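You operate a simulated robot arm through the tools that you are given. There is no shell and no other tool. Be economical: measure what you need, move in short steps, check, and stop when the job is done.

The job below is to be done with a simulated two-armed robot. You get a single attempt, and the scene is never put back.

Task
Take the brown square basket and leave it on top of the gold check heart box. Turn the white winder dial to TULLE. Put the sachet that says "rose" from the top of the pale wood bench on top of the flat silver box and the sachet marked "bulb" on top of the small round pink tin. Lift the grey hinged flap open. The order is free.

It is judged by the outcome, as a careful person would: the job done as asked, and still so three seconds after it is handed in. It fails if anything else is knocked over, pushed out of place, dropped, spilled or broken.

Robot
Two 7-joint arms with two-finger parallel grippers on one trunk, on a base that drives. Base frame: it is fixed to the floor where the robot stands at the start and does not move with it; the origin is under the middle of the robot, x ahead of it, y to its left, z up; the surface under the hand at the start is at about z = 900. Units: mm, degrees, N and s.
The left shoulder is at the start at [20, 113, 1247], the right one opposite. With the tool pointing down near the work surface each hand reaches from about 220 to 600 mm from the robot's upright axis, wherever it stands, measured 20 degrees to its own side. Places, roughly: brown square basket (10x10x6 cm) [600, -100, 500]; flat silver box (8x8x4 cm) [900, 200, 900]; gold check heart box (15x13x5 cm) [500, -400, 900]; grey hinged flap [3800, 3200, 1000]; small round pink tin (7x7x8 cm) [400, -600, 900]; white winder dial [1600, 6200, 900]. Payload 1.57 kg a hand.
Tool frame (each hand has its own): the origin (TCP) lies between the finger pads and is the grasp point; the fingertips stand 30 mm ahead of it; z points along the fingers, y is the line along which they close. The gripper opens to 80 mm. The fingers are 17 mm wide and 12 mm thick; the gripper's body (40 by 82 mm) begins 80 mm behind the TCP.
Orientation is that of the tool frame in the base frame, as [roll, pitch, yaw] about the fixed x, y, z axes, in that order (R = Rz(yaw) Ry(pitch) Rx(roll)). With the fingers straight down and closing along the base's y, the tool's x points along the base's -x, its y along +y and its z along -z.

Tools
- The arms move only by the tool servo_tool. It takes "left_deltas", "right_deltas" or both (then of equal length, played together; a hand with none holds still); each is a list of rows, each a list of 3 entries, a list of its own where there are three numbers: the turn, a rotation vector about the base's x, y, z in degrees, then the shift along the base's x, y, z in m, then the opening, from 0 (shut) to 1 (fully open). In form: [[[rx, ry, rz], [x, y, z], grip], ...]. A call has 1 to 20 rows; each row is the pose to reach, as a shift and turn from the pose commanded when the call began. A row lasts 0.2 s, in which the tool goes at most 50 mm and 8.6 degrees; a call with a longer step from one row to the next is refused whole, and so is a gripper value outside its range. Where a pose cannot be reached the arm comes as near as it can. A force on the tool above 40 N (or 10 N above the force at the start of the call, whichever is more), or a blocked arm, ends the call early, and 0.2 s more pass. The fingers move at their own pace (about 45 mm/s each) and stop on an object; they squeeze with about 35 N. The grip force told is the motor's: it shows also when the fingers shut on nothing. Time passes only in rows, and 0.2 s behind the last, so rows that repeat a pose let the fingers close. It gives the time, the measured TCP pose, the force on the tool (base axes), the opening and the grip force at its end, in the units of the frame above (readings bear some noise), with the torque about the TCP (base axes, N m) and any sound that the robot's microphone picked up, and new pictures: "show" is both (left out), scene, wrist or none (wrist: the cameras of the hands that moved).
- Cameras (640 x 400 px; columns grow to the right, rows downward): "scene" is now at [94.8, -24.7, 1373.5]; the picture's right is [-0.28, -0.96, 0.00], its down [-0.52, 0.15, -0.84] and it looks along [0.80, -0.23, -0.55] (base axes); focal length 247 px, centre (320, 200). "left" rides on the left gripper at [72, 7, -122] in its tool frame; the picture's right is [-0.09, 1.00, 0.00], its down [-0.84, -0.08, -0.54] and it looks along [-0.54, -0.05, 0.84] (tool axes); focal length 238 px, centre (320, 200). "right" rides on the right gripper at [72, -7, -122] in its tool frame; the picture's right is [0.09, 1.00, 0.00], its down [-0.84, 0.08, -0.54] and it looks along [-0.54, 0.05, 0.84] (tool axes); focal length 238 px, centre (320, 200). There is no depth. A picture from a camera that has moved, and an enlarged one, comes with that camera's place and axes in the base frame and with its lens.
- raise_lower(by): slides the trunk up (or, below 0, down) by that many mm; the arms and the scene camera ride with it, the base frame stays. It gives what a move gives, with no picture.
- roll_base(legs): drives the robot by 1 to 6 legs, each [ahead, left, turn to the left] in mm, mm and degrees, along the robot's own axes; the way and the turn of a leg run together, so that a leg with both is an arc; at most 1500 mm and 180 degrees a leg. The arms and the cameras ride along, it lands a little off, and it stops where it bumps. It gives what a move gives, and a new picture of the scene camera.
- pan_tilt(pan, tilt): turns the head with the scene camera to pan (to the left, within 80 degrees either way) and tilt (down, from -29 to 69), counted from straight ahead of the robot. It gives what a move gives, and a new picture of the scene camera.
- zoom(camera, box): a new picture of the part [left, top, right, bottom] of that camera's present view, enlarged. It takes no simulated time.
- finish_job(): hands the job in; it is judged then, once.

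Go step by step. Nothing tells you exact positions but the pictures and the camera data: compare them with the known pose of the tool, close in by small moves and look again before you grip or let go. The budget is 165 turns and 260 pictures, counting those below and the enlarged ones. Unless the task says otherwise, let go and move clear before handing in, and close with one line.

The tools are called after "Call:" by a JSON object that holds its "op" and its "data". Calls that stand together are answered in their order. servo_tool: Moves the arms, as the interface text tells. Its arguments: {"type":"object","properties":{"left_deltas":{"type":"array","items":{"type":"array"}},"right_deltas":{"type":"array","items":{"type":"array"}},"show":{"type":"string","enum":["both","scene","wrist","none"]}},"required":[]} The other tools are called the same way: raise_lower (by) slides the trunk up or down; roll_base (legs) drives the base; pan_tilt (pan, tilt) turns the head that bears the scene camera; zoom (camera, box) takes an enlarged picture of a part of a camera's view; finish_job () hands the job in.

At the start:

```text
time: 0.0
left_tcp_pos: [399.8, -35.3, 1176.5]
left_orientation: [-180.0, 0.1, 180.0]
left_wrist_force: [0.2, -0.3, -0.7]
left_torque: [-0.02, 0.02, -0.01]
left_gripper_width: 79.8
left_grip_force: 0.1
right_tcp_pos: [268.1, -341.2, 1210.8]
right_orientation: [180.0, 0.1, 180.0]
right_wrist_force: [0.2, -0.7, 0.1]
right_torque: [0.0, 0.01, -0.01]
right_gripper_width: 80.1
right_grip_force: 0.0
trunk travel left (down, up): [-300.0, 270.0]
robot x, y, heading: [-2.5, -1.4, 0.3]
head pan, tilt: [-16.3, 33.1]
```

scene: 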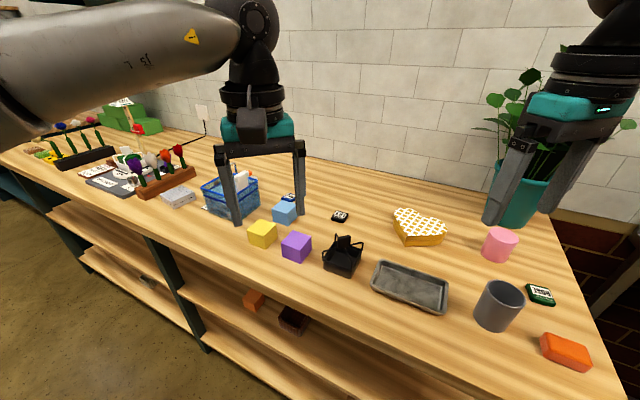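
right: 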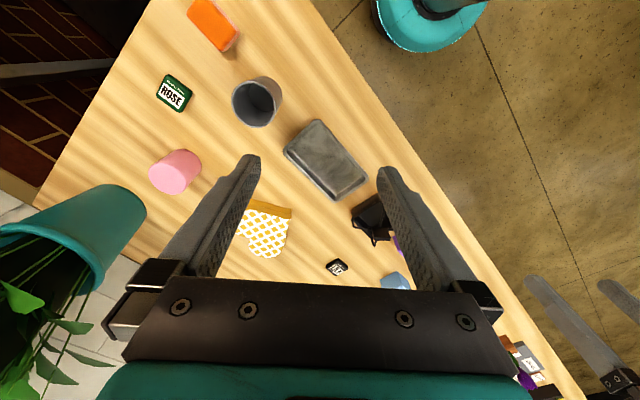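
left: 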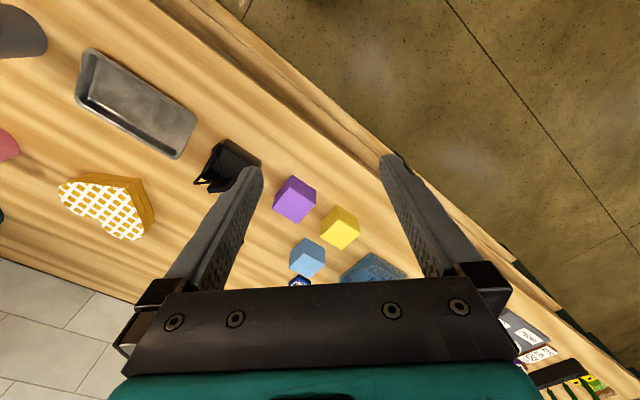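

I see a bench running diagonally ahead, with sachets, the heart box and the pink tin on top and a brown item on the shelf below. I'll zoom in to read the labels first.

Call:
{"op": "zoom", "data": {"camera": "scene", "box": [220, 160, 420, 285]}}

Call:
{"op": "zoom", "data": {"camera": "scene", "box": [400, 200, 640, 380]}}

Call:
{"op": "zoom", "data": {"camera": "scene", "box": [0, 80, 240, 230]}}

Call:
{"op": "zoom", "data": {"camera": "scene", "box": [180, 260, 360, 380]}}

```text
3.20 times, centred on (320, 222) of scene
camera zoom: at [94.8, -24.7, 1373.5], right [-0.28, -0.96, 0.0], down [-0.52, 0.15, -0.84], along [0.8, -0.23, -0.55], focal length 790 px, centre (320, 128)
```

zoom: 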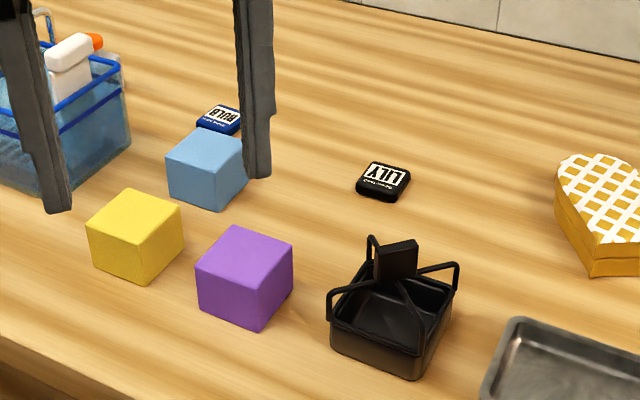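

```text
2.22 times, centred on (520, 290) of scene
camera zoom: at [94.8, -24.7, 1373.5], right [-0.28, -0.96, 0.0], down [-0.52, 0.15, -0.84], along [0.8, -0.23, -0.55], focal length 548 px, centre (-124, 0)
```

zoom: 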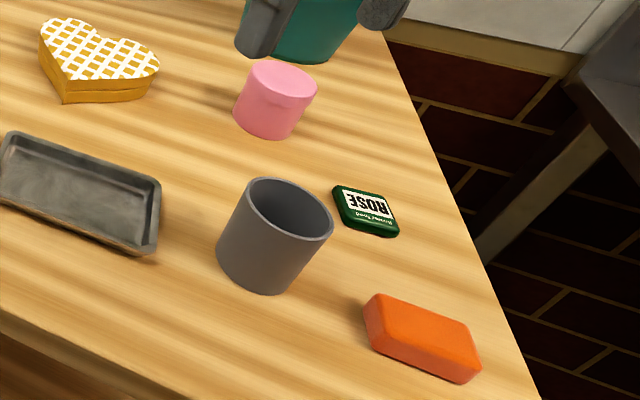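

```text
2.67 times, centred on (120, 155) of scene
camera zoom: at [94.8, -24.7, 1373.5], right [-0.28, -0.96, 0.0], down [-0.52, 0.15, -0.84], along [0.8, -0.23, -0.55], focal length 658 px, centre (853, 320)
```

zoom: 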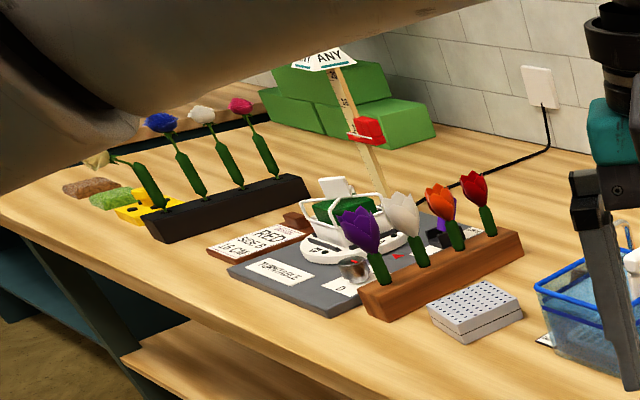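

```text
3.33 times, centred on (270, 320) of scene
camera zoom: at [94.8, -24.7, 1373.5], right [-0.28, -0.96, 0.0], down [-0.52, 0.15, -0.84], along [0.8, -0.23, -0.55], focal length 823 px, centre (487, -200)
```

zoom: 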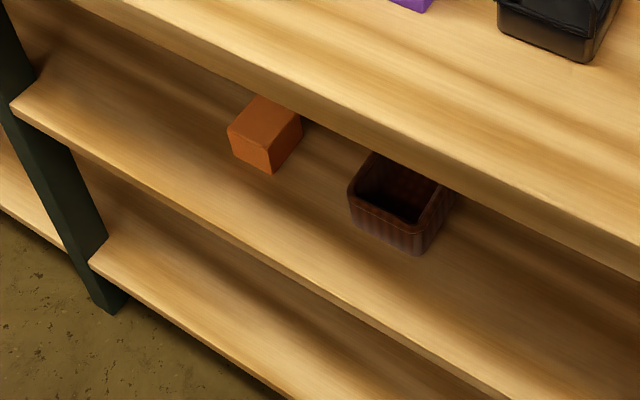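

The bench's front edge runs at 45° to the robot (line x−y≈472). ROSE is near [281,-570], BULB near [818,-119], the silver box near [876,234]. I'll turn to face the bench squarely.

Call:
{"op": "roll_base", "data": {"legs": [[0, 0, -45]]}}

Call:
{"op": "pan_tilt", "data": {"pan": 0, "tilt": 45}}

```text
time: 2.5
left_tcp_pos: [257.2, -307.9, 1177.7]
left_orientation: [180.0, 0.0, 135.1]
left_wrist_force: [-0.1, -0.6, -0.1]
left_torque: [-0.01, 0.02, -0.05]
left_gripper_width: 80.1
left_grip_force: 0.1
right_tcp_pos: [-51.8, -431.2, 1211.8]
right_orientation: [-180.0, 0.0, 135.1]
right_wrist_force: [0.6, -0.3, -0.5]
right_torque: [0.01, 0.02, 0.01]
right_gripper_width: 79.8
right_grip_force: 0.1
trunk travel left (down, up): [-300.0, 270.0]
robot x, y, heading: [-0.4, -1.1, -45.2]
head pan, tilt: [-16.3, 33.1]
camera scene: at [49.2, -84.8, 1373.5], right [-0.88, -0.48, 0.0], down [-0.26, 0.48, -0.84], along [0.4, -0.73, -0.55], focal length 247 px, centre (320, 200)
```

scene: 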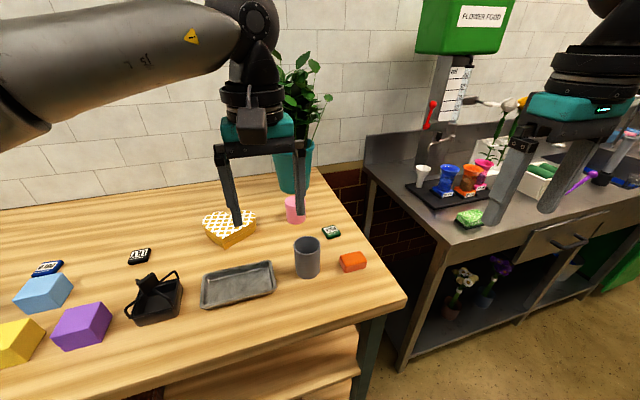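

```text
time: 3.2
left_tcp_pos: [257.4, -308.0, 1177.4]
left_orientation: [-180.0, 0.0, 135.2]
left_wrist_force: [0.0, 1.2, -0.4]
left_torque: [0.02, -0.01, -0.02]
left_gripper_width: 79.8
left_grip_force: 0.0
right_tcp_pos: [-50.8, -430.9, 1211.7]
right_orientation: [180.0, 0.0, 135.1]
right_wrist_force: [-0.1, -0.5, -0.3]
right_torque: [0.0, -0.01, -0.03]
right_gripper_width: 80.3
right_grip_force: 0.1
trunk travel left (down, up): [-300.0, 270.0]
robot x, y, heading: [-0.6, 0.0, -44.9]
head pan, tilt: [0.0, 45.0]
camera scene: at [64.0, -64.3, 1355.9], right [-0.71, -0.71, 0.0], down [-0.5, 0.5, -0.71], along [0.5, -0.5, -0.71], focal length 247 px, centre (320, 200)
```

scene: 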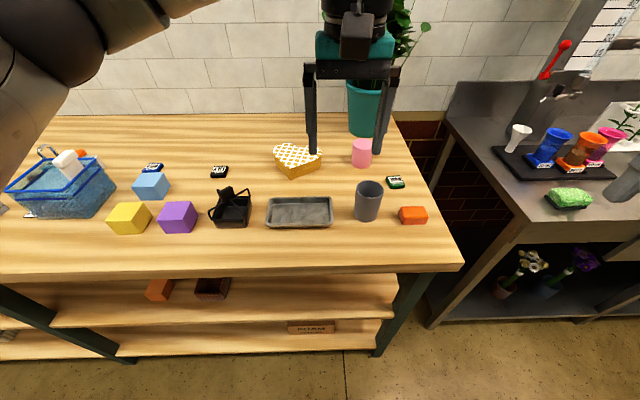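

Facing the bench now. I'll tilt the head fully down to see how much room the base has before the bench.

Call:
{"op": "pan_tilt", "data": {"pan": 0, "tilt": 69}}

```text
time: 4.1
left_tcp_pos: [257.2, -307.9, 1178.2]
left_orientation: [180.0, 0.0, 135.1]
left_wrist_force: [-0.5, -0.1, -0.2]
left_torque: [-0.04, 0.02, 0.02]
left_gripper_width: 80.0
left_grip_force: 0.0
right_tcp_pos: [-50.3, -429.6, 1211.3]
right_orientation: [180.0, -0.1, 135.1]
right_wrist_force: [0.7, 0.1, -0.1]
right_torque: [0.01, 0.01, -0.04]
right_gripper_width: 79.9
right_grip_force: 0.0
trunk travel left (down, up): [-300.0, 270.0]
robot x, y, heading: [-0.9, 0.8, -45.1]
head pan, tilt: [0.0, 68.8]
camera scene: at [46.1, -46.3, 1327.0], right [-0.71, -0.71, 0.0], down [-0.66, 0.66, -0.36], along [0.26, -0.26, -0.93], focal length 247 px, centre (320, 200)
```

scene: 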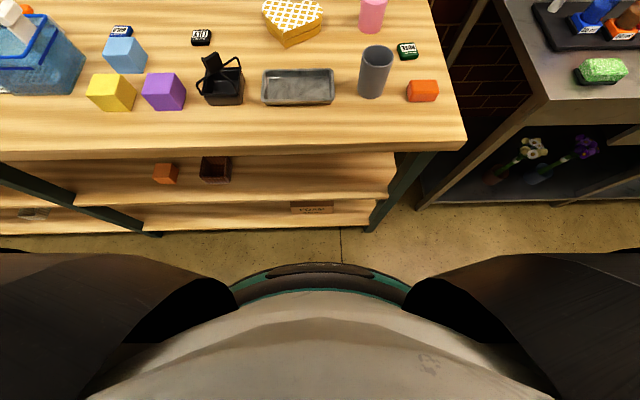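

The base front sits about 150 mm short of the lower shelf. I'll drive about 105 mm forward and 70 right, to bring ROSE in reach of the right hand.

Call:
{"op": "roll_base", "data": {"legs": [[105, -70, 0]]}}

Call:
{"op": "pan_tilt", "data": {"pan": -15, "tilt": 50}}

```text
time: 5.4
left_tcp_pos: [280.2, -432.6, 1177.1]
left_orientation: [179.9, -0.1, 134.9]
left_wrist_force: [-0.1, -1.7, 1.3]
left_torque: [0.03, 0.0, -0.01]
left_gripper_width: 79.9
left_grip_force: 0.0
right_tcp_pos: [-27.6, -553.5, 1211.2]
right_orientation: [180.0, 0.0, 135.0]
right_wrist_force: [-0.4, -0.4, -0.5]
right_torque: [0.04, 0.01, -0.01]
right_gripper_width: 79.9
right_grip_force: 0.1
trunk travel left (down, up): [-300.0, 270.0]
robot x, y, heading: [24.9, -125.3, -45.1]
head pan, tilt: [0.0, 68.8]
camera scene: at [69.7, -170.1, 1326.9], right [-0.71, -0.71, 0.0], down [-0.66, 0.66, -0.36], along [0.26, -0.26, -0.93], focal length 247 px, centre (320, 200)
```

scene: 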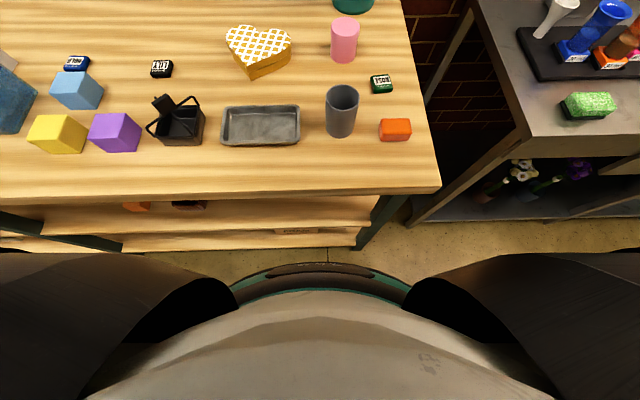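

```text
time: 6.2
left_tcp_pos: [281.4, -431.1, 1177.4]
left_orientation: [-179.9, 0.0, 134.9]
left_wrist_force: [-0.3, 0.5, -1.5]
left_torque: [0.0, 0.01, -0.02]
left_gripper_width: 79.9
left_grip_force: 0.1
right_tcp_pos: [-28.3, -552.4, 1210.7]
right_orientation: [180.0, 0.0, 135.0]
right_wrist_force: [0.2, 0.6, -0.3]
right_torque: [0.0, 0.04, -0.04]
right_gripper_width: 80.4
right_grip_force: 0.0
trunk travel left (down, up): [-300.0, 270.0]
robot x, y, heading: [24.8, -118.5, -45.1]
head pan, tilt: [-15.0, 50.0]
camera scene: at [68.5, -196.1, 1348.9], right [-0.87, -0.5, 0.0], down [-0.38, 0.66, -0.64], along [0.32, -0.56, -0.77], focal length 247 px, centre (320, 200)
```

scene: 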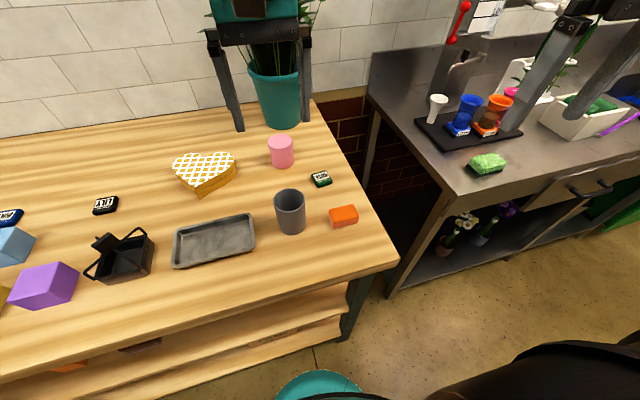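

ROSE confirmed at about [283,-575,910]. I'll move the left hand leftward out of the way and bring the right hand above ROSE.

Call:
{"op": "servo_tool", "data": {"left_deltas": [[[0, 0, 0], [0.03, 0.03, 0.01], 1], [[0, 0, 0], [0.06, 0.06, 0.02], 1], [[0, 0, 0], [0.09, 0.09, 0.02], 1], [[0, 0, 0], [0.12, 0.12, 0.02], 1], [[0, 0, 0], [0.15, 0.15, 0.02], 1], [[0, 0, 0], [0.15, 0.15, 0.02], 1], [[0, 0, 0], [0.15, 0.15, 0.02], 1], [[0, 0, 0], [0.15, 0.15, 0.02], 1], [[0, 0, 0], [0.15, 0.15, 0.02], 1]], "right_deltas": [[[0, 0, 0], [0.03, 0, 0], 1], [[0, 0, 0], [0.07, 0, 0], 1], [[0, 0, 0], [0.11, -0.01, 0], 1], [[0, 0, 0], [0.15, -0.01, -0.01], 1], [[0, 0, 0], [0.19, -0.02, -0.03], 1], [[0, 0, 0], [0.23, -0.02, -0.05], 1], [[0, 0, 0], [0.27, -0.02, -0.07], 1], [[0, 0, 0], [0.3, -0.022, -0.09], 1], [[0, 0, 0], [0.31, -0.022, -0.11], 1]]}}

```text
time: 8.2
left_tcp_pos: [432.4, -281.9, 1196.7]
left_orientation: [-179.9, 0.0, 134.9]
left_wrist_force: [-0.4, -0.1, -0.7]
left_torque: [0.03, 0.05, 0.01]
left_gripper_width: 80.2
left_grip_force: 0.0
right_tcp_pos: [249.7, -570.0, 1108.4]
right_orientation: [-180.0, 0.1, 134.9]
right_wrist_force: [-0.4, -0.3, -0.5]
right_torque: [0.01, 0.04, 0.02]
right_gripper_width: 79.9
right_grip_force: 0.0
right hand out of reach, approached as far as the arm can: row 8, 9
trunk travel left (down, up): [-300.0, 270.0]
robot x, y, heading: [20.6, -124.1, -45.2]
head pan, tilt: [-15.0, 50.0]
camera scene: at [68.8, -196.4, 1348.9], right [-0.87, -0.5, 0.0], down [-0.38, 0.66, -0.64], along [0.32, -0.56, -0.77], focal length 247 px, centre (320, 200)
camera right: at [193.7, -524.6, 1229.1], right [0.64, 0.77, 0.0], down [0.65, -0.54, 0.54], along [0.42, -0.35, -0.84], focal length 238 px, centre (320, 200)
camera left: at [385.7, -226.2, 1317.9], right [0.77, 0.64, 0.0], down [0.54, -0.65, 0.54], along [0.35, -0.42, -0.84], focal length 238 px, centre (320, 200)
```

scene: 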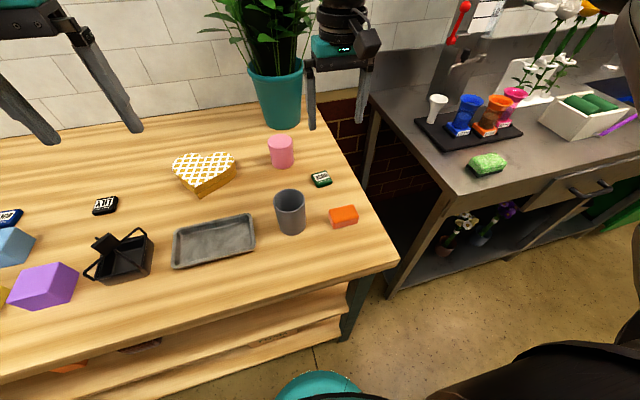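
right: 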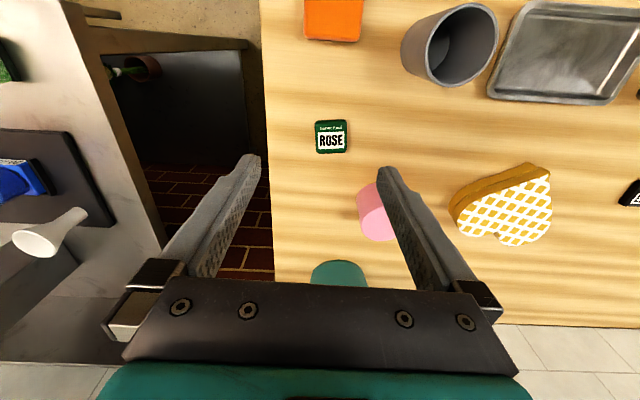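
left: 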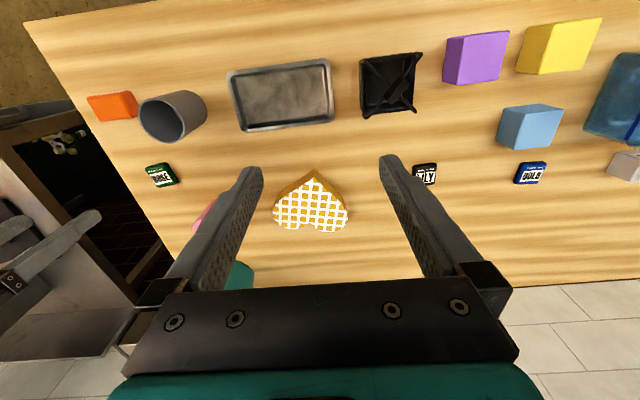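

ROSE refined at about [282,-577]. The height limited the reach, so I'll come down over it with a slightly narrowed gripper and look again.

Call:
{"op": "servo_tool", "data": {"right_deltas": [[[0, 0, 0], [0, 0, -0.03], 0.75], [[0, 0, 0], [0, 0, -0.06], 0.75], [[0, 0, 0], [0, 0, -0.09], 0.75], [[0, 0, 0], [0, 0, -0.12], 0.75]], "show": "wrist"}}

```text
time: 9.2
left_tcp_pos: [431.4, -281.2, 1197.4]
left_orientation: [180.0, 0.0, 134.9]
left_wrist_force: [-0.1, 0.1, 0.4]
left_torque: [0.02, 0.02, 0.0]
left_gripper_width: 80.1
left_grip_force: 0.1
right_tcp_pos: [220.8, -565.4, 1002.1]
right_orientation: [179.9, 0.1, 135.0]
right_wrist_force: [0.7, -0.3, -0.1]
right_torque: [0.02, -0.02, 0.01]
right_gripper_width: 60.2
right_grip_force: 0.1
right hand out of reach, approached as far as the arm can: row 1, 2, 3, 4
trunk travel left (down, up): [-300.0, 270.0]
robot x, y, heading: [24.9, -121.6, -45.0]
head pan, tilt: [-15.0, 50.0]
camera right: at [164.8, -520.0, 1123.9], right [0.64, 0.77, 0.0], down [0.65, -0.54, 0.54], along [0.42, -0.35, -0.84], focal length 238 px, centre (320, 200)
```

right: 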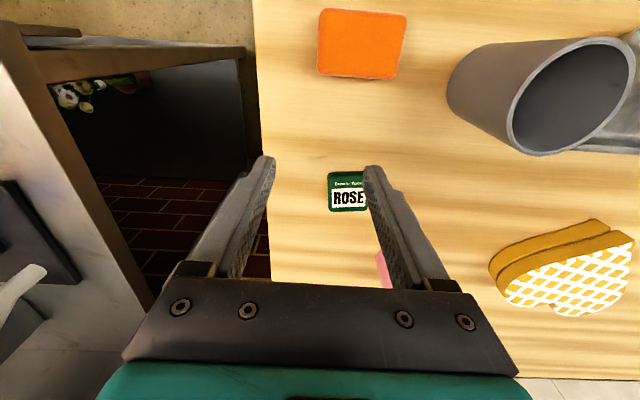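

The reach is limited because the shoulders are high relative to the work. I'll lift the right hand, then lower the trunk by 150.

Call:
{"op": "servo_tool", "data": {"right_deltas": [[[0, 0, 0], [0, 0, 0.04], 0.75], [[0, 0, 0], [0, 0, 0.08], 0.75], [[0, 0, 0], [0, 0, 0.12], 0.75], [[0, 0, 0], [0, 0, 0.16], 0.75], [[0, 0, 0], [0, 0, 0.18], 0.75]], "show": "none"}}

Call:
{"op": "raise_lower", "data": {"by": -150}}

Call:
{"op": "pan_tilt", "data": {"pan": -15, "tilt": 50}}

```text
time: 10.4
left_tcp_pos: [431.5, -280.0, 1197.3]
left_orientation: [-180.0, 0.0, 134.8]
left_wrist_force: [0.4, -0.2, 0.0]
left_torque: [-0.02, 0.01, -0.03]
left_gripper_width: 79.9
left_grip_force: 0.1
right_tcp_pos: [222.7, -563.9, 1183.4]
right_orientation: [-179.9, 0.1, 135.0]
right_wrist_force: [0.3, -0.7, 0.0]
right_torque: [0.01, 0.03, -0.01]
right_gripper_width: 59.9
right_grip_force: 0.1
trunk travel left (down, up): [-300.0, 270.0]
robot x, y, heading: [23.0, -121.7, -45.1]
head pan, tilt: [-15.0, 50.0]
```

```text
time: 12.2
left_tcp_pos: [430.5, -280.3, 1046.8]
left_orientation: [-180.0, 0.0, 135.0]
left_wrist_force: [-0.6, -0.2, -0.4]
left_torque: [0.04, 0.01, -0.02]
left_gripper_width: 80.1
left_grip_force: 0.1
right_tcp_pos: [224.0, -564.4, 1031.8]
right_orientation: [179.9, 0.0, 135.0]
right_wrist_force: [-0.1, -2.0, 0.0]
right_torque: [0.02, -0.03, -0.01]
right_gripper_width: 59.9
right_grip_force: 0.1
trunk travel left (down, up): [-150.0, 420.0]
robot x, y, heading: [24.7, -124.0, -45.0]
head pan, tilt: [-15.0, 50.0]
```

```text
time: 12.8
left_tcp_pos: [431.3, -279.8, 1047.1]
left_orientation: [-180.0, 0.1, 134.9]
left_wrist_force: [-0.2, 0.5, 0.3]
left_torque: [-0.01, -0.03, 0.0]
left_gripper_width: 80.0
left_grip_force: 0.1
right_tcp_pos: [222.9, -565.6, 1033.2]
right_orientation: [179.9, 0.0, 135.0]
right_wrist_force: [0.5, -0.1, -0.2]
right_torque: [0.04, -0.02, -0.04]
right_gripper_width: 60.1
right_grip_force: 0.0
trunk travel left (down, up): [-150.0, 420.0]
robot x, y, heading: [25.9, -121.7, -45.1]
head pan, tilt: [-15.0, 50.0]
camera scene: at [68.4, -196.1, 1199.0], right [-0.87, -0.5, 0.0], down [-0.38, 0.66, -0.64], along [0.32, -0.56, -0.77], focal length 247 px, centre (320, 200)
```

scene: 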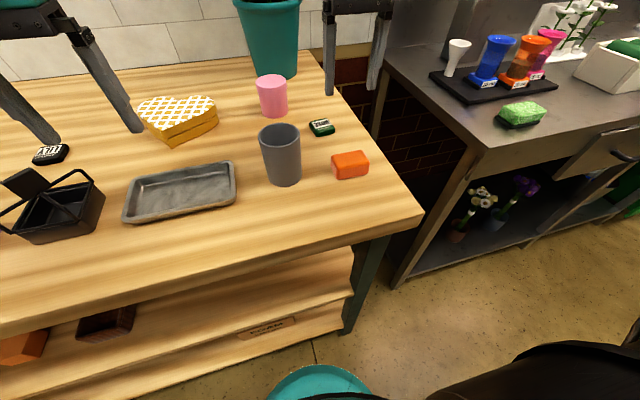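

Now I'll move the right hand over ROSE at the new trunk height.

Call:
{"op": "servo_tool", "data": {"right_deltas": [[[0, 0, 0], [0.03, -0.005, 0], 0.75], [[0, 0, 0], [0.058, -0.011, 0], 0.75], [[0, 0, 0], [0.058, -0.011, -0.03], 0.75], [[0, 0, 0], [0.058, -0.011, -0.05], 0.75]], "show": "wrist"}}

```text
time: 13.8
left_tcp_pos: [431.8, -281.0, 1047.1]
left_orientation: [-179.9, 0.0, 134.9]
left_wrist_force: [0.1, -0.1, 0.5]
left_torque: [-0.02, 0.01, -0.02]
left_gripper_width: 80.1
left_grip_force: 0.1
right_tcp_pos: [251.1, -570.6, 982.8]
right_orientation: [180.0, 0.1, 134.9]
right_wrist_force: [-0.5, 0.0, -0.1]
right_torque: [-0.03, -0.01, -0.04]
right_gripper_width: 59.8
right_grip_force: 0.1
right hand out of reach, approached as far as the arm can: row 1, 2, 3, 4
trunk travel left (down, up): [-150.0, 420.0]
robot x, y, heading: [22.2, -124.1, -45.2]
head pan, tilt: [-15.0, 50.0]
camera right: at [194.1, -525.2, 1104.2], right [0.64, 0.77, 0.0], down [0.65, -0.54, 0.54], along [0.42, -0.35, -0.84], focal length 238 px, centre (320, 200)
```

right: 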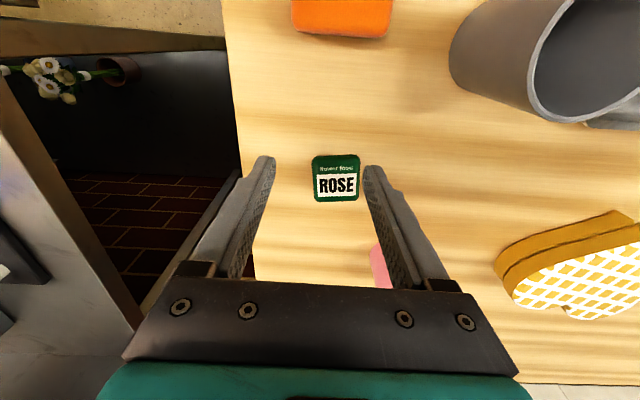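

Still some 30 mm short with the tool vertical. Tilting the fingers forward about 25° gains reach, so I'll do that while moving to ROSE.

Call:
{"op": "servo_tool", "data": {"right_deltas": [[[-5.8, -5.8, 0], [0, 0, 0], 0.75], [[-11.6, -11.6, 0], [0, 0, 0], 0.75], [[-17.4, -17.4, 0], [0, 0, 0], 0.75], [[-17.4, -17.4, 0], [0.015, -0.003, 0], 0.75], [[-17.4, -17.4, 0], [0.03, -0.006, 0], 0.75]]}}

```text
time: 15.0
left_tcp_pos: [432.1, -280.7, 1047.8]
left_orientation: [180.0, 0.0, 134.9]
left_wrist_force: [-0.2, 0.6, -0.4]
left_torque: [-0.03, 0.04, -0.03]
left_gripper_width: 80.0
left_grip_force: 0.0
right_tcp_pos: [279.4, -576.1, 982.2]
right_orientation: [179.8, 24.7, 134.9]
right_wrist_force: [0.7, -0.1, 0.3]
right_torque: [0.04, 0.01, 0.04]
right_gripper_width: 60.0
right_grip_force: 0.0
trunk travel left (down, up): [-150.0, 420.0]
robot x, y, heading: [25.8, -122.8, -45.2]
head pan, tilt: [-15.0, 50.0]
camera scene: at [68.6, -196.3, 1198.9], right [-0.87, -0.5, 0.0], down [-0.38, 0.66, -0.64], along [0.32, -0.56, -0.77], focal length 247 px, centre (320, 200)
camera right: at [192.6, -498.8, 1062.9], right [0.65, 0.76, -0.04], down [0.43, -0.32, 0.84], along [0.63, -0.56, -0.54], focal length 238 px, centre (320, 200)
```

scene: 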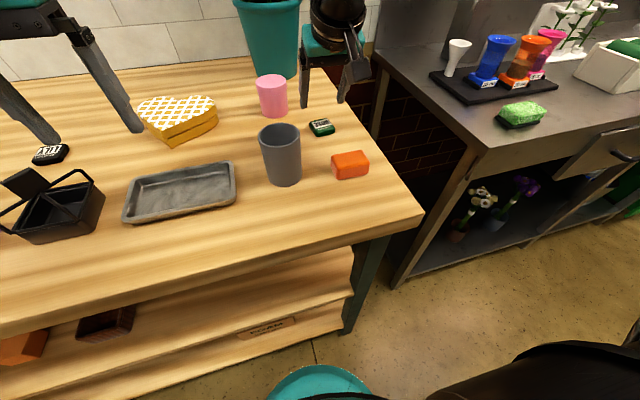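
right: 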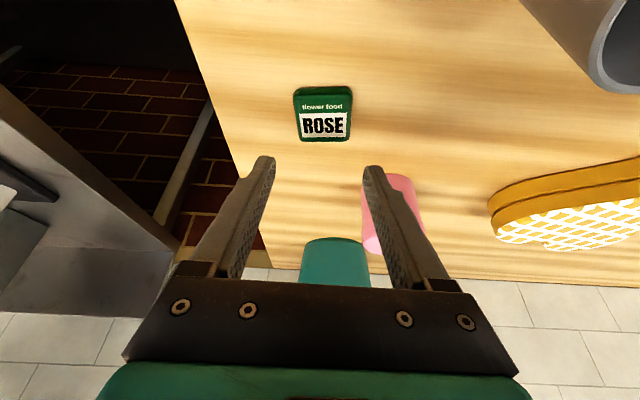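

ROSE comes out at [280,-578]. I'll back off about 10 mm for the tilted tips, descend and close.

Call:
{"op": "servo_tool", "data": {"right_deltas": [[[0, 0, 0], [-0.006, 0.005, -0.015], 0.75], [[0, 0, 0], [-0.006, 0.005, -0.03], 0.75], [[0, 0, 0], [-0.006, 0.005, -0.04], 0.75], [[0, 0, 0], [-0.006, 0.005, -0.047], 0.75]], "show": "wrist"}}

```text
time: 16.0
left_tcp_pos: [431.4, -281.1, 1048.0]
left_orientation: [-180.0, -0.1, 134.8]
left_wrist_force: [0.1, 1.0, 0.3]
left_torque: [-0.02, 0.01, 0.02]
left_gripper_width: 79.9
left_grip_force: 0.1
right_tcp_pos: [274.6, -571.7, 935.6]
right_orientation: [179.9, 24.6, 135.1]
right_wrist_force: [0.0, -0.7, -0.3]
right_torque: [-0.06, 0.0, -0.01]
right_gripper_width: 60.0
right_grip_force: 0.0
trunk travel left (down, up): [-150.0, 420.0]
robot x, y, heading: [23.4, -121.9, -45.3]
head pan, tilt: [-15.0, 50.0]
camera right: at [186.8, -494.0, 1015.7], right [0.65, 0.76, -0.04], down [0.43, -0.32, 0.84], along [0.63, -0.56, -0.54], focal length 238 px, centre (320, 200)
```

right: 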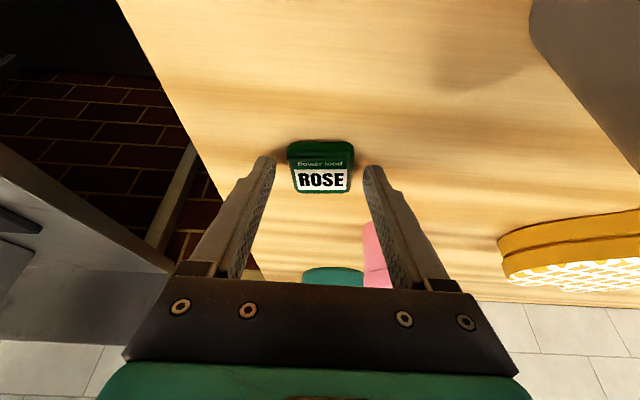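

ROSE is between the fingertips. Closing.

Call:
{"op": "servo_tool", "data": {"right_deltas": [[[0, 0, 0], [0, 0, 0], 0.3], [[0, 0, 0], [0, 0, 0], 0.3], [[0, 0, 0], [0, 0, 0], 0.3], [[0, 0, 0], [0, 0, 0], 0.3]], "show": "wrist"}}

```text
time: 17.0
left_tcp_pos: [431.0, -281.5, 1046.8]
left_orientation: [179.9, 0.1, 134.9]
left_wrist_force: [-0.6, -0.3, -0.4]
left_torque: [0.04, 0.0, 0.05]
left_gripper_width: 79.9
left_grip_force: 0.0
right_tcp_pos: [274.6, -570.4, 936.3]
right_orientation: [-180.0, 24.6, 134.8]
right_wrist_force: [-0.8, -0.4, -0.6]
right_torque: [-0.04, 0.05, 0.0]
right_gripper_width: 43.3
right_grip_force: 35.3
trunk travel left (down, up): [-150.0, 420.0]
robot x, y, heading: [23.9, -125.2, -45.2]
head pan, tilt: [-15.0, 50.0]
camera right: at [186.7, -494.1, 1015.9], right [0.65, 0.76, -0.04], down [0.43, -0.32, 0.84], along [0.63, -0.56, -0.54], focal length 238 px, centre (320, 200)
```

right: 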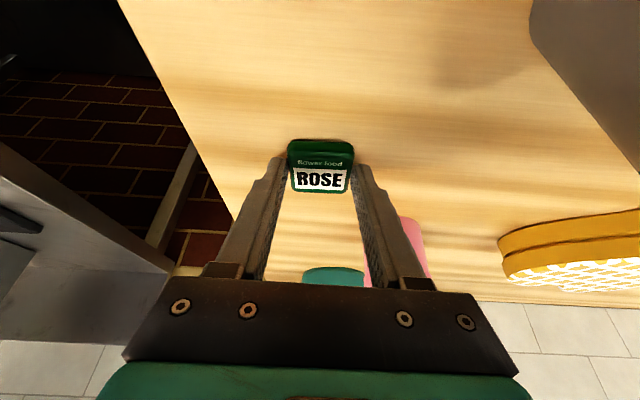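

Gripped at 43 mm with 35 N. Lift and retract.

Call:
{"op": "servo_tool", "data": {"right_deltas": [[[0, 0, 0], [0, 0, 0.03], 0.3], [[0, 0, 0], [0, 0, 0.07], 0.3], [[0, 0, 0], [0, 0, 0.11], 0.3], [[0, 0, 0], [-0.02, 0.02, 0.15], 0.3], [[0, 0, 0], [-0.05, 0.05, 0.17], 0.3], [[0, 0, 0], [-0.08, 0.08, 0.19], 0.3], [[0, 0, 0], [-0.1, 0.1, 0.2], 0.3]], "show": "wrist"}}

Call:
{"op": "pan_tilt", "data": {"pan": 50, "tilt": 35}}

```text
time: 18.6
left_tcp_pos: [430.9, -281.3, 1047.6]
left_orientation: [-180.0, 0.0, 134.8]
left_wrist_force: [0.1, -0.1, -0.2]
left_torque: [-0.01, -0.01, 0.0]
left_gripper_width: 80.1
left_grip_force: 0.0
right_tcp_pos: [173.2, -470.7, 1136.6]
right_orientation: [179.9, 24.6, 134.9]
right_wrist_force: [-0.7, 0.5, -0.1]
right_torque: [0.02, 0.03, -0.02]
right_gripper_width: 42.5
right_grip_force: 35.5
trunk travel left (down, up): [-150.0, 420.0]
robot x, y, heading: [23.2, -122.9, -45.2]
head pan, tilt: [-15.0, 50.0]
camera right: at [86.5, -392.8, 1216.3], right [0.65, 0.76, -0.04], down [0.43, -0.32, 0.84], along [0.63, -0.56, -0.54], focal length 238 px, centre (320, 200)
```

right: 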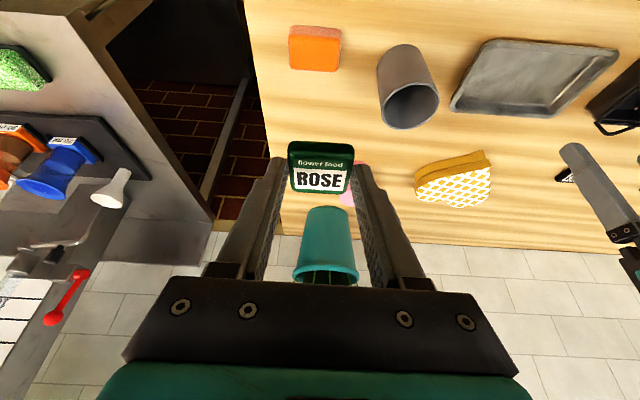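

```text
time: 19.9
left_tcp_pos: [431.5, -281.0, 1046.5]
left_orientation: [-179.9, 0.0, 134.9]
left_wrist_force: [-0.6, 0.7, -0.2]
left_torque: [-0.02, 0.02, 0.01]
left_gripper_width: 80.1
left_grip_force: 0.0
right_tcp_pos: [175.5, -470.6, 1135.0]
right_orientation: [179.9, 24.6, 135.0]
right_wrist_force: [-0.7, 0.5, 0.0]
right_torque: [0.03, 0.04, 0.0]
right_gripper_width: 42.8
right_grip_force: 35.0
trunk travel left (down, up): [-150.0, 420.0]
robot x, y, heading: [21.3, -119.8, -45.3]
head pan, tilt: [50.0, 35.0]
camera scene: at [117.7, -121.9, 1220.7], right [0.09, -1.0, 0.0], down [-0.57, -0.05, -0.82], along [0.82, 0.07, -0.57], focal length 247 px, centre (320, 200)
```

scene: 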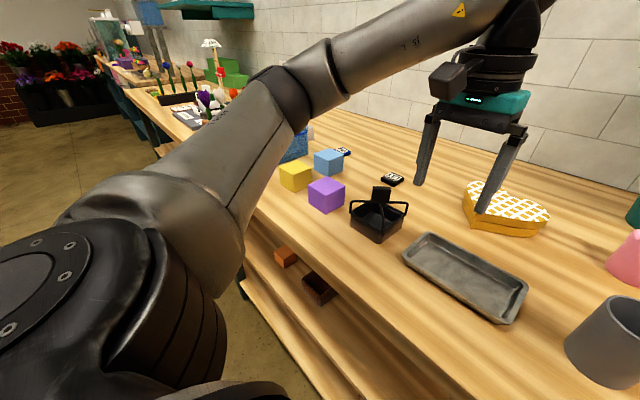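

I'll tuck the left arm back and up, then drive left along the bench to the silver box.

Call:
{"op": "servo_tool", "data": {"left_deltas": [[[0, 0, 0], [0, 0, 0.03], 1], [[0, 0, 0], [-0.02, 0.02, 0.06], 1], [[0, 0, 0], [-0.04, 0.04, 0.09], 1], [[0, 0, 0], [-0.07, 0.07, 0.11], 1], [[0, 0, 0], [-0.1, 0.1, 0.12], 1]], "show": "none"}}

Call:
{"op": "roll_base", "data": {"legs": [[0, 450, 0]]}}

Call:
{"op": "pan_tilt", "data": {"pan": 0, "tilt": 60}}

```text
time: 21.1
left_tcp_pos: [332.3, -178.6, 1168.9]
left_orientation: [180.0, 0.0, 134.9]
left_wrist_force: [0.1, 0.7, 0.2]
left_torque: [-0.06, 0.02, 0.01]
left_gripper_width: 80.0
left_grip_force: 0.0
right_tcp_pos: [174.8, -470.3, 1136.4]
right_orientation: [180.0, 24.6, 135.0]
right_wrist_force: [0.3, 0.4, -0.3]
right_torque: [0.01, 0.0, 0.03]
right_gripper_width: 42.5
right_grip_force: 35.0
trunk travel left (down, up): [-150.0, 420.0]
robot x, y, heading: [23.7, -123.6, -45.1]
head pan, tilt: [50.0, 35.0]
```

```text
time: 23.9
left_tcp_pos: [651.1, 140.5, 1168.8]
left_orientation: [-180.0, 0.0, 135.0]
left_wrist_force: [-0.5, 0.8, 0.7]
left_torque: [0.0, 0.0, -0.01]
left_gripper_width: 80.0
left_grip_force: 0.1
right_tcp_pos: [495.0, -151.7, 1136.3]
right_orientation: [180.0, 24.6, 135.0]
right_wrist_force: [-0.2, 0.7, 0.2]
right_torque: [0.02, -0.01, 0.02]
right_gripper_width: 42.4
right_grip_force: 34.7
trunk travel left (down, up): [-150.0, 420.0]
robot x, y, heading: [345.0, 197.8, -44.6]
head pan, tilt: [50.0, 35.0]
camera scene: at [437.2, 197.3, 1220.7], right [0.09, -1.0, 0.0], down [-0.57, -0.05, -0.82], along [0.82, 0.07, -0.57], focal length 247 px, centre (320, 200)
```

scene: 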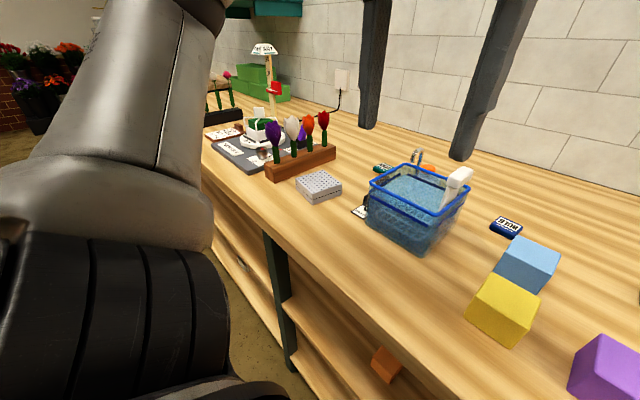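

```text
time: 25.0
left_tcp_pos: [651.0, 138.2, 1168.0]
left_orientation: [179.9, 0.1, 135.0]
left_wrist_force: [0.2, -0.4, -0.6]
left_torque: [-0.01, -0.01, -0.02]
left_gripper_width: 80.0
left_grip_force: 0.0
right_tcp_pos: [493.5, -151.3, 1136.4]
right_orientation: [-179.9, 24.7, 135.0]
right_wrist_force: [0.1, -0.3, -0.2]
right_torque: [-0.02, 0.0, -0.01]
right_gripper_width: 42.2
right_grip_force: 35.3
trunk travel left (down, up): [-150.0, 420.0]
robot x, y, heading: [344.2, 194.8, -45.1]
head pan, tilt: [0.0, 60.0]
camera scene: at [396.4, 142.3, 1186.4], right [-0.71, -0.71, 0.0], down [-0.61, 0.61, -0.5], along [0.35, -0.35, -0.87], focal length 247 px, centre (320, 200)
```

scene: 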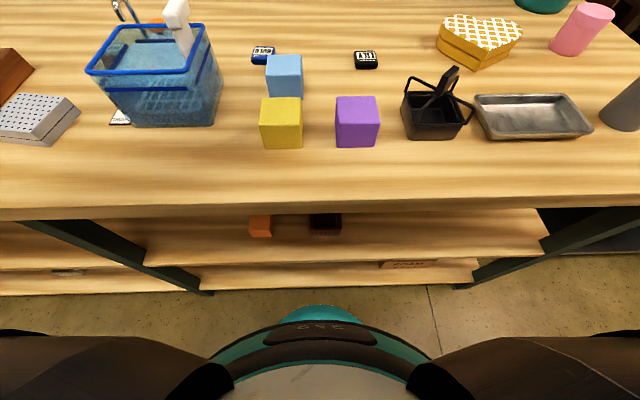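

There are more sachet-like things by the caddy; I'll check them before placing.

Call:
{"op": "zoom", "data": {"camera": "scene", "box": [0, 0, 280, 175]}}

Call:
{"op": "zoom", "data": {"camera": "scene", "box": [200, 20, 460, 160]}}

Call:
{"op": "roll_base", "data": {"legs": [[0, 430, 0]]}}

```text
2.29 times, centred on (140, 88) of scene
camera zoom: at [396.4, 142.3, 1186.4], right [-0.71, -0.71, 0.0], down [-0.61, 0.61, -0.5], along [0.35, -0.35, -0.87], focal length 564 px, centre (731, 457)
```

zoom: 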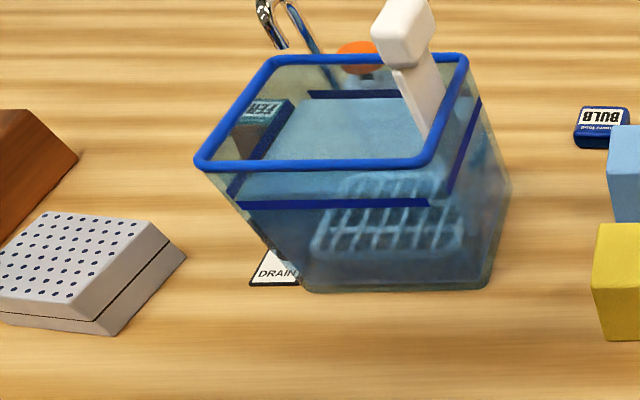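

```text
2.46 times, centred on (330, 90) of scene
camera zoom: at [396.4, 142.3, 1186.4], right [-0.71, -0.71, 0.0], down [-0.61, 0.61, -0.5], along [0.35, -0.35, -0.87], focal length 608 px, centre (295, 471)
```

zoom: 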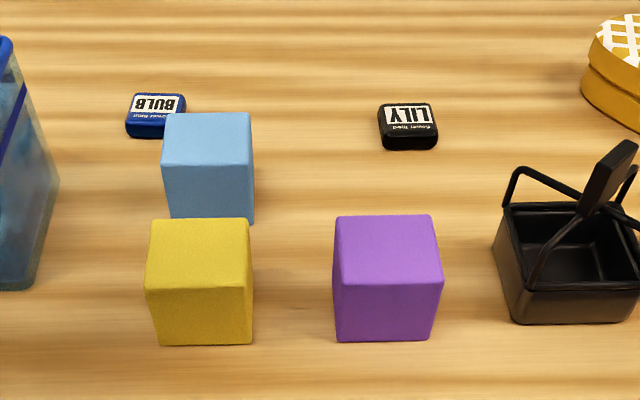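

```text
time: 27.7
left_tcp_pos: [959.5, 450.4, 1168.9]
left_orientation: [-180.0, -0.1, 135.2]
left_wrist_force: [0.5, 0.4, -0.1]
left_torque: [-0.02, -0.03, 0.03]
left_gripper_width: 80.1
left_grip_force: 0.1
right_tcp_pos: [804.7, 157.8, 1135.8]
right_orientation: [-179.9, 24.6, 135.1]
right_wrist_force: [0.0, 0.5, 0.6]
right_torque: [0.03, 0.03, 0.01]
right_gripper_width: 42.4
right_grip_force: 35.2
trunk travel left (down, up): [-150.0, 420.0]
robot x, y, heading: [650.5, 507.1, -45.1]
head pan, tilt: [0.0, 60.0]
camera scene: at [705.5, 452.4, 1186.4], right [-0.7, -0.71, 0.0], down [-0.61, 0.61, -0.5], along [0.35, -0.35, -0.87], focal length 247 px, centre (320, 200)
```

scene: 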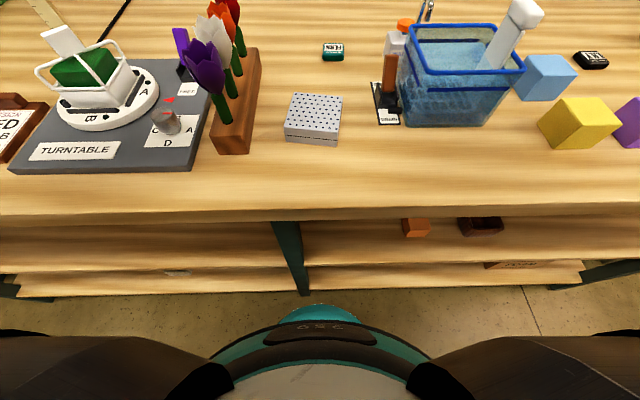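

The silver box top is near [915,240], with tulips about 75 mm to its left. I'll bring the right hand high above the box, biased slightly right.

Call:
{"op": "servo_tool", "data": {"right_deltas": [[[0, 0, 0], [0.025, 0.025, 0], 0.3], [[0, 0, 0], [0.05, 0.05, 0], 0.3], [[0, 0, 0], [0.075, 0.075, 0], 0.3], [[0, 0, 0], [0.095, 0.093, 0], 0.3]]}}

```text
time: 28.7
left_tcp_pos: [960.7, 449.2, 1167.8]
left_orientation: [179.9, -0.2, 135.3]
left_wrist_force: [1.4, -0.1, 0.1]
left_torque: [0.0, 0.0, 0.0]
left_gripper_width: 80.1
left_grip_force: 0.1
right_tcp_pos: [861.9, 215.4, 1136.8]
right_orientation: [179.9, 24.6, 135.1]
right_wrist_force: [-0.3, 0.5, -0.6]
right_torque: [-0.01, 0.0, 0.0]
right_gripper_width: 42.3
right_grip_force: 34.5
right hand out of reach, approached as far as the arm can: row 3, 4
trunk travel left (down, up): [-150.0, 420.0]
robot x, y, heading: [651.8, 506.9, -45.2]
head pan, tilt: [0.0, 60.0]
camera scene: at [705.6, 451.8, 1186.3], right [-0.7, -0.71, 0.0], down [-0.61, 0.61, -0.5], along [0.35, -0.35, -0.87], focal length 247 px, centre (320, 200)
camera right: at [774.8, 291.6, 1217.0], right [0.64, 0.76, -0.04], down [0.43, -0.32, 0.84], along [0.63, -0.56, -0.54], focal length 238 px, centre (320, 200)
```

scene: 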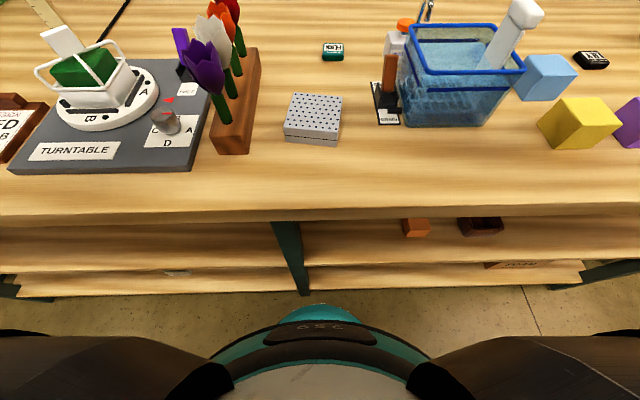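
right: 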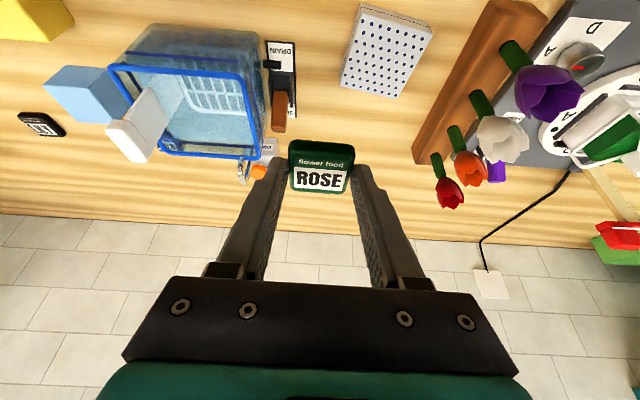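

The box is confirmed at about [917,251]. The right arm can't reach that far across, so I'll shift the hand right and drive left about 110 mm.

Call:
{"op": "servo_tool", "data": {"right_deltas": [[[0, 0, 0], [-0.02, -0.02, 0], 0.3], [[0, 0, 0], [-0.04, -0.04, 0], 0.3]], "show": "none"}}

Call:
{"op": "roll_base", "data": {"legs": [[0, 110, 0]]}}

Call:
{"op": "zoom", "data": {"camera": "right", "box": [0, 0, 640, 400]}}

```text
time: 29.3
left_tcp_pos: [958.8, 450.4, 1168.4]
left_orientation: [-179.9, -0.1, 135.3]
left_wrist_force: [-0.1, -0.2, -0.1]
left_torque: [-0.01, 0.02, -0.03]
left_gripper_width: 79.7
left_grip_force: 0.2
right_tcp_pos: [820.2, 174.9, 1135.4]
right_orientation: [-179.9, 24.6, 135.2]
right_wrist_force: [-0.2, 0.1, -0.2]
right_torque: [0.0, 0.0, -0.01]
right_gripper_width: 42.3
right_grip_force: 34.6
trunk travel left (down, up): [-150.0, 420.0]
robot x, y, heading: [651.6, 502.8, -44.9]
head pan, tilt: [0.0, 60.0]
```

```text
time: 30.5
left_tcp_pos: [1038.3, 529.4, 1169.2]
left_orientation: [180.0, 0.0, 135.2]
left_wrist_force: [-0.5, -0.1, -0.2]
left_torque: [-0.01, 0.02, 0.01]
left_gripper_width: 80.0
left_grip_force: 0.2
right_tcp_pos: [900.0, 254.2, 1136.3]
right_orientation: [179.9, 24.6, 135.3]
right_wrist_force: [0.8, 0.3, 0.1]
right_torque: [0.01, 0.01, -0.01]
right_gripper_width: 42.5
right_grip_force: 34.7
trunk travel left (down, up): [-150.0, 420.0]
robot x, y, heading: [727.8, 585.8, -44.8]
head pan, tilt: [0.0, 60.0]
camera scene: at [783.9, 531.4, 1186.4], right [-0.7, -0.71, 0.0], down [-0.62, 0.61, -0.5], along [0.35, -0.35, -0.87], focal length 247 px, centre (320, 200)
```

scene: 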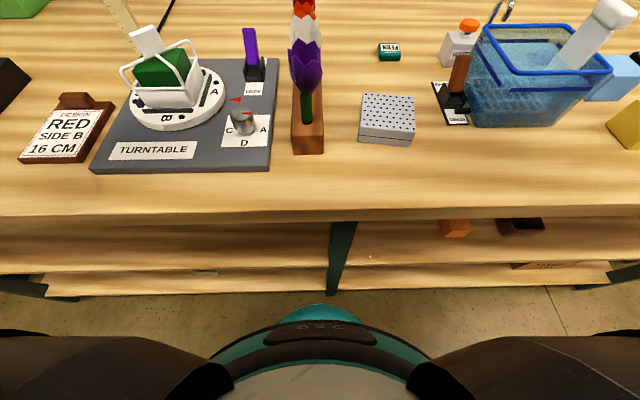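

```text
1.00 times, centred on (320, 200) of right (not enlarged: the box is as wide or as high as the picture)
camera zoom: at [812.2, 331.3, 1217.0], right [0.64, 0.77, -0.04], down [0.43, -0.32, 0.84], along [0.63, -0.56, -0.54], focal length 238 px, centre (320, 200)
```

zoom: 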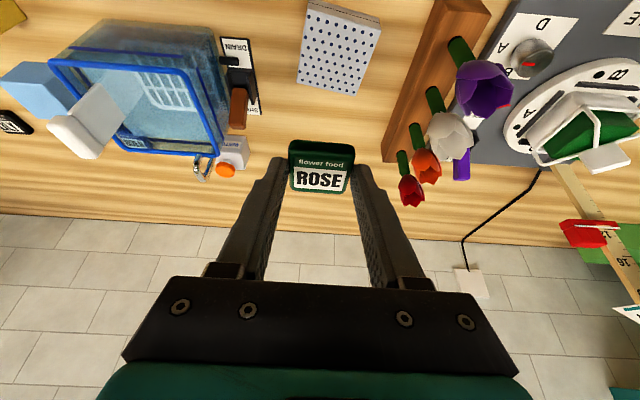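

The hand is nearly above the box. Descend to about 15 mm above it.

Call:
{"op": "servo_tool", "data": {"right_deltas": [[[0, 0, 0], [0.009, 0.005, -0.04], 0.3], [[0, 0, 0], [0.009, 0.005, -0.08], 0.3], [[0, 0, 0], [0.009, 0.005, -0.11], 0.3], [[0, 0, 0], [0.009, 0.005, -0.13], 0.3], [[0, 0, 0], [0.009, 0.005, -0.142], 0.3]]}}

```text
time: 31.7
left_tcp_pos: [1037.3, 529.6, 1168.6]
left_orientation: [-180.0, -0.1, 135.2]
left_wrist_force: [-0.4, 0.3, 0.4]
left_torque: [0.02, 0.01, -0.01]
left_gripper_width: 79.9
left_grip_force: 0.1
right_tcp_pos: [908.4, 258.7, 995.4]
right_orientation: [179.9, 24.6, 135.2]
right_wrist_force: [0.5, 0.1, 0.3]
right_torque: [-0.01, 0.03, 0.02]
right_gripper_width: 42.4
right_grip_force: 35.3
trunk travel left (down, up): [-150.0, 420.0]
robot x, y, heading: [730.2, 583.1, -44.5]
head pan, tilt: [0.0, 60.0]
camera scene: at [783.3, 530.7, 1186.4], right [-0.7, -0.71, 0.0], down [-0.62, 0.61, -0.5], along [0.36, -0.35, -0.87], focal length 247 px, centre (320, 200)
camera right: at [820.3, 335.2, 1074.8], right [0.64, 0.77, -0.04], down [0.43, -0.32, 0.84], along [0.63, -0.56, -0.54], focal length 238 px, centre (320, 200)
```

scene: 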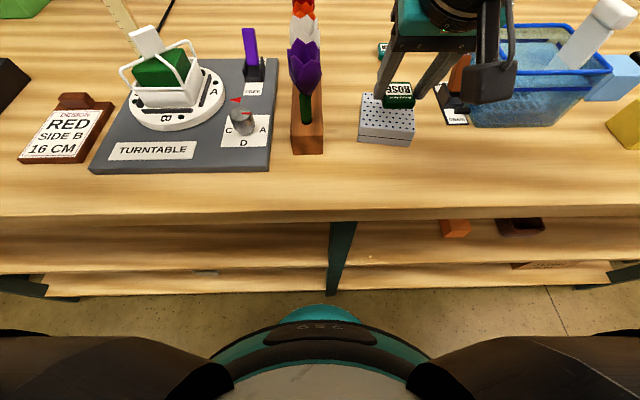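
right: 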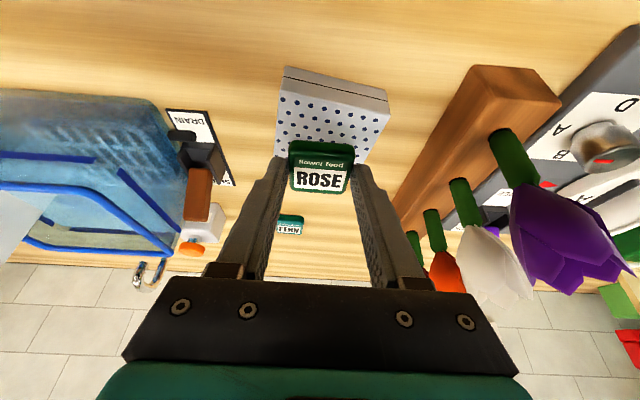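

Sachet is aligned (F≈468 vs box centre ≈472). Lower gently until it touches.

Call:
{"op": "servo_tool", "data": {"right_deltas": [[[0, 0, 0], [0.002, 0.001, -0.008], 0.3], [[0, 0, 0], [0.002, 0.001, -0.014], 0.3], [[0, 0, 0], [0.002, 0.001, -0.017], 0.3]]}}

```text
time: 32.5
left_tcp_pos: [1037.7, 528.2, 1168.8]
left_orientation: [179.9, 0.0, 135.3]
left_wrist_force: [0.0, 0.5, -0.5]
left_torque: [-0.01, -0.01, 0.01]
left_gripper_width: 80.2
left_grip_force: 0.0
right_tcp_pos: [910.3, 260.3, 978.4]
right_orientation: [-179.9, 24.5, 135.2]
right_wrist_force: [0.2, 0.4, -0.6]
right_torque: [0.0, -0.03, 0.02]
right_gripper_width: 42.5
right_grip_force: 35.1
trunk travel left (down, up): [-150.0, 420.0]
robot x, y, heading: [730.6, 587.0, -44.7]
head pan, tilt: [0.0, 60.0]
camera scene: at [783.3, 530.8, 1186.4], right [-0.7, -0.71, 0.0], down [-0.62, 0.61, -0.5], along [0.36, -0.35, -0.87], focal length 247 px, centre (320, 200)
camera right: at [822.0, 337.0, 1058.4], right [0.64, 0.77, -0.04], down [0.43, -0.32, 0.84], along [0.63, -0.56, -0.54], focal length 238 px, centre (320, 200)
```

scene: 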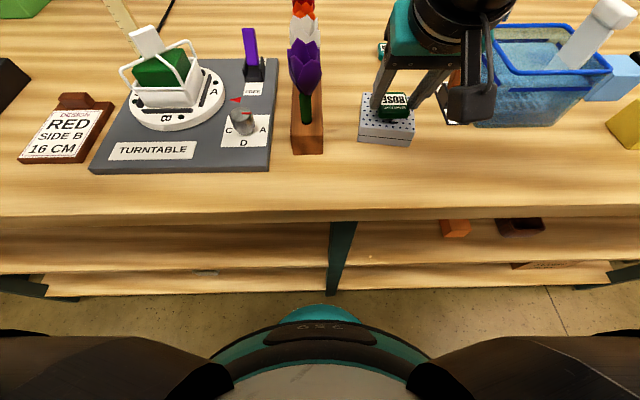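
right: 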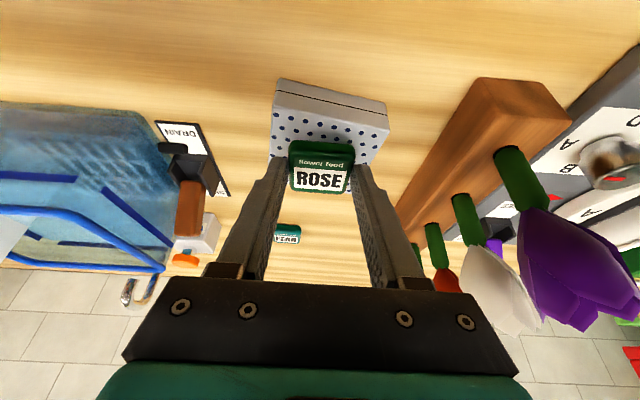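

Nearly in contact; a few more millimetres with a force check.

Call:
{"op": "servo_tool", "data": {"right_deltas": [[[0, 0, 0], [-0.002, 0.002, -0.002], 0.3], [[0, 0, 0], [-0.002, 0.002, -0.003], 0.3]], "show": "none"}}

```text
time: 33.1
left_tcp_pos: [1037.9, 527.0, 1168.8]
left_orientation: [180.0, 0.0, 135.2]
left_wrist_force: [-0.3, 0.1, 0.6]
left_torque: [0.0, -0.01, -0.01]
left_gripper_width: 80.0
left_grip_force: 0.2
right_tcp_pos: [907.8, 259.9, 974.3]
right_orientation: [179.8, 24.6, 135.3]
right_wrist_force: [-0.1, 0.6, -0.4]
right_torque: [-0.01, -0.02, 0.01]
right_gripper_width: 42.4
right_grip_force: 35.1
trunk travel left (down, up): [-150.0, 420.0]
robot x, y, heading: [729.8, 581.3, -44.9]
head pan, tilt: [0.0, 60.0]
```

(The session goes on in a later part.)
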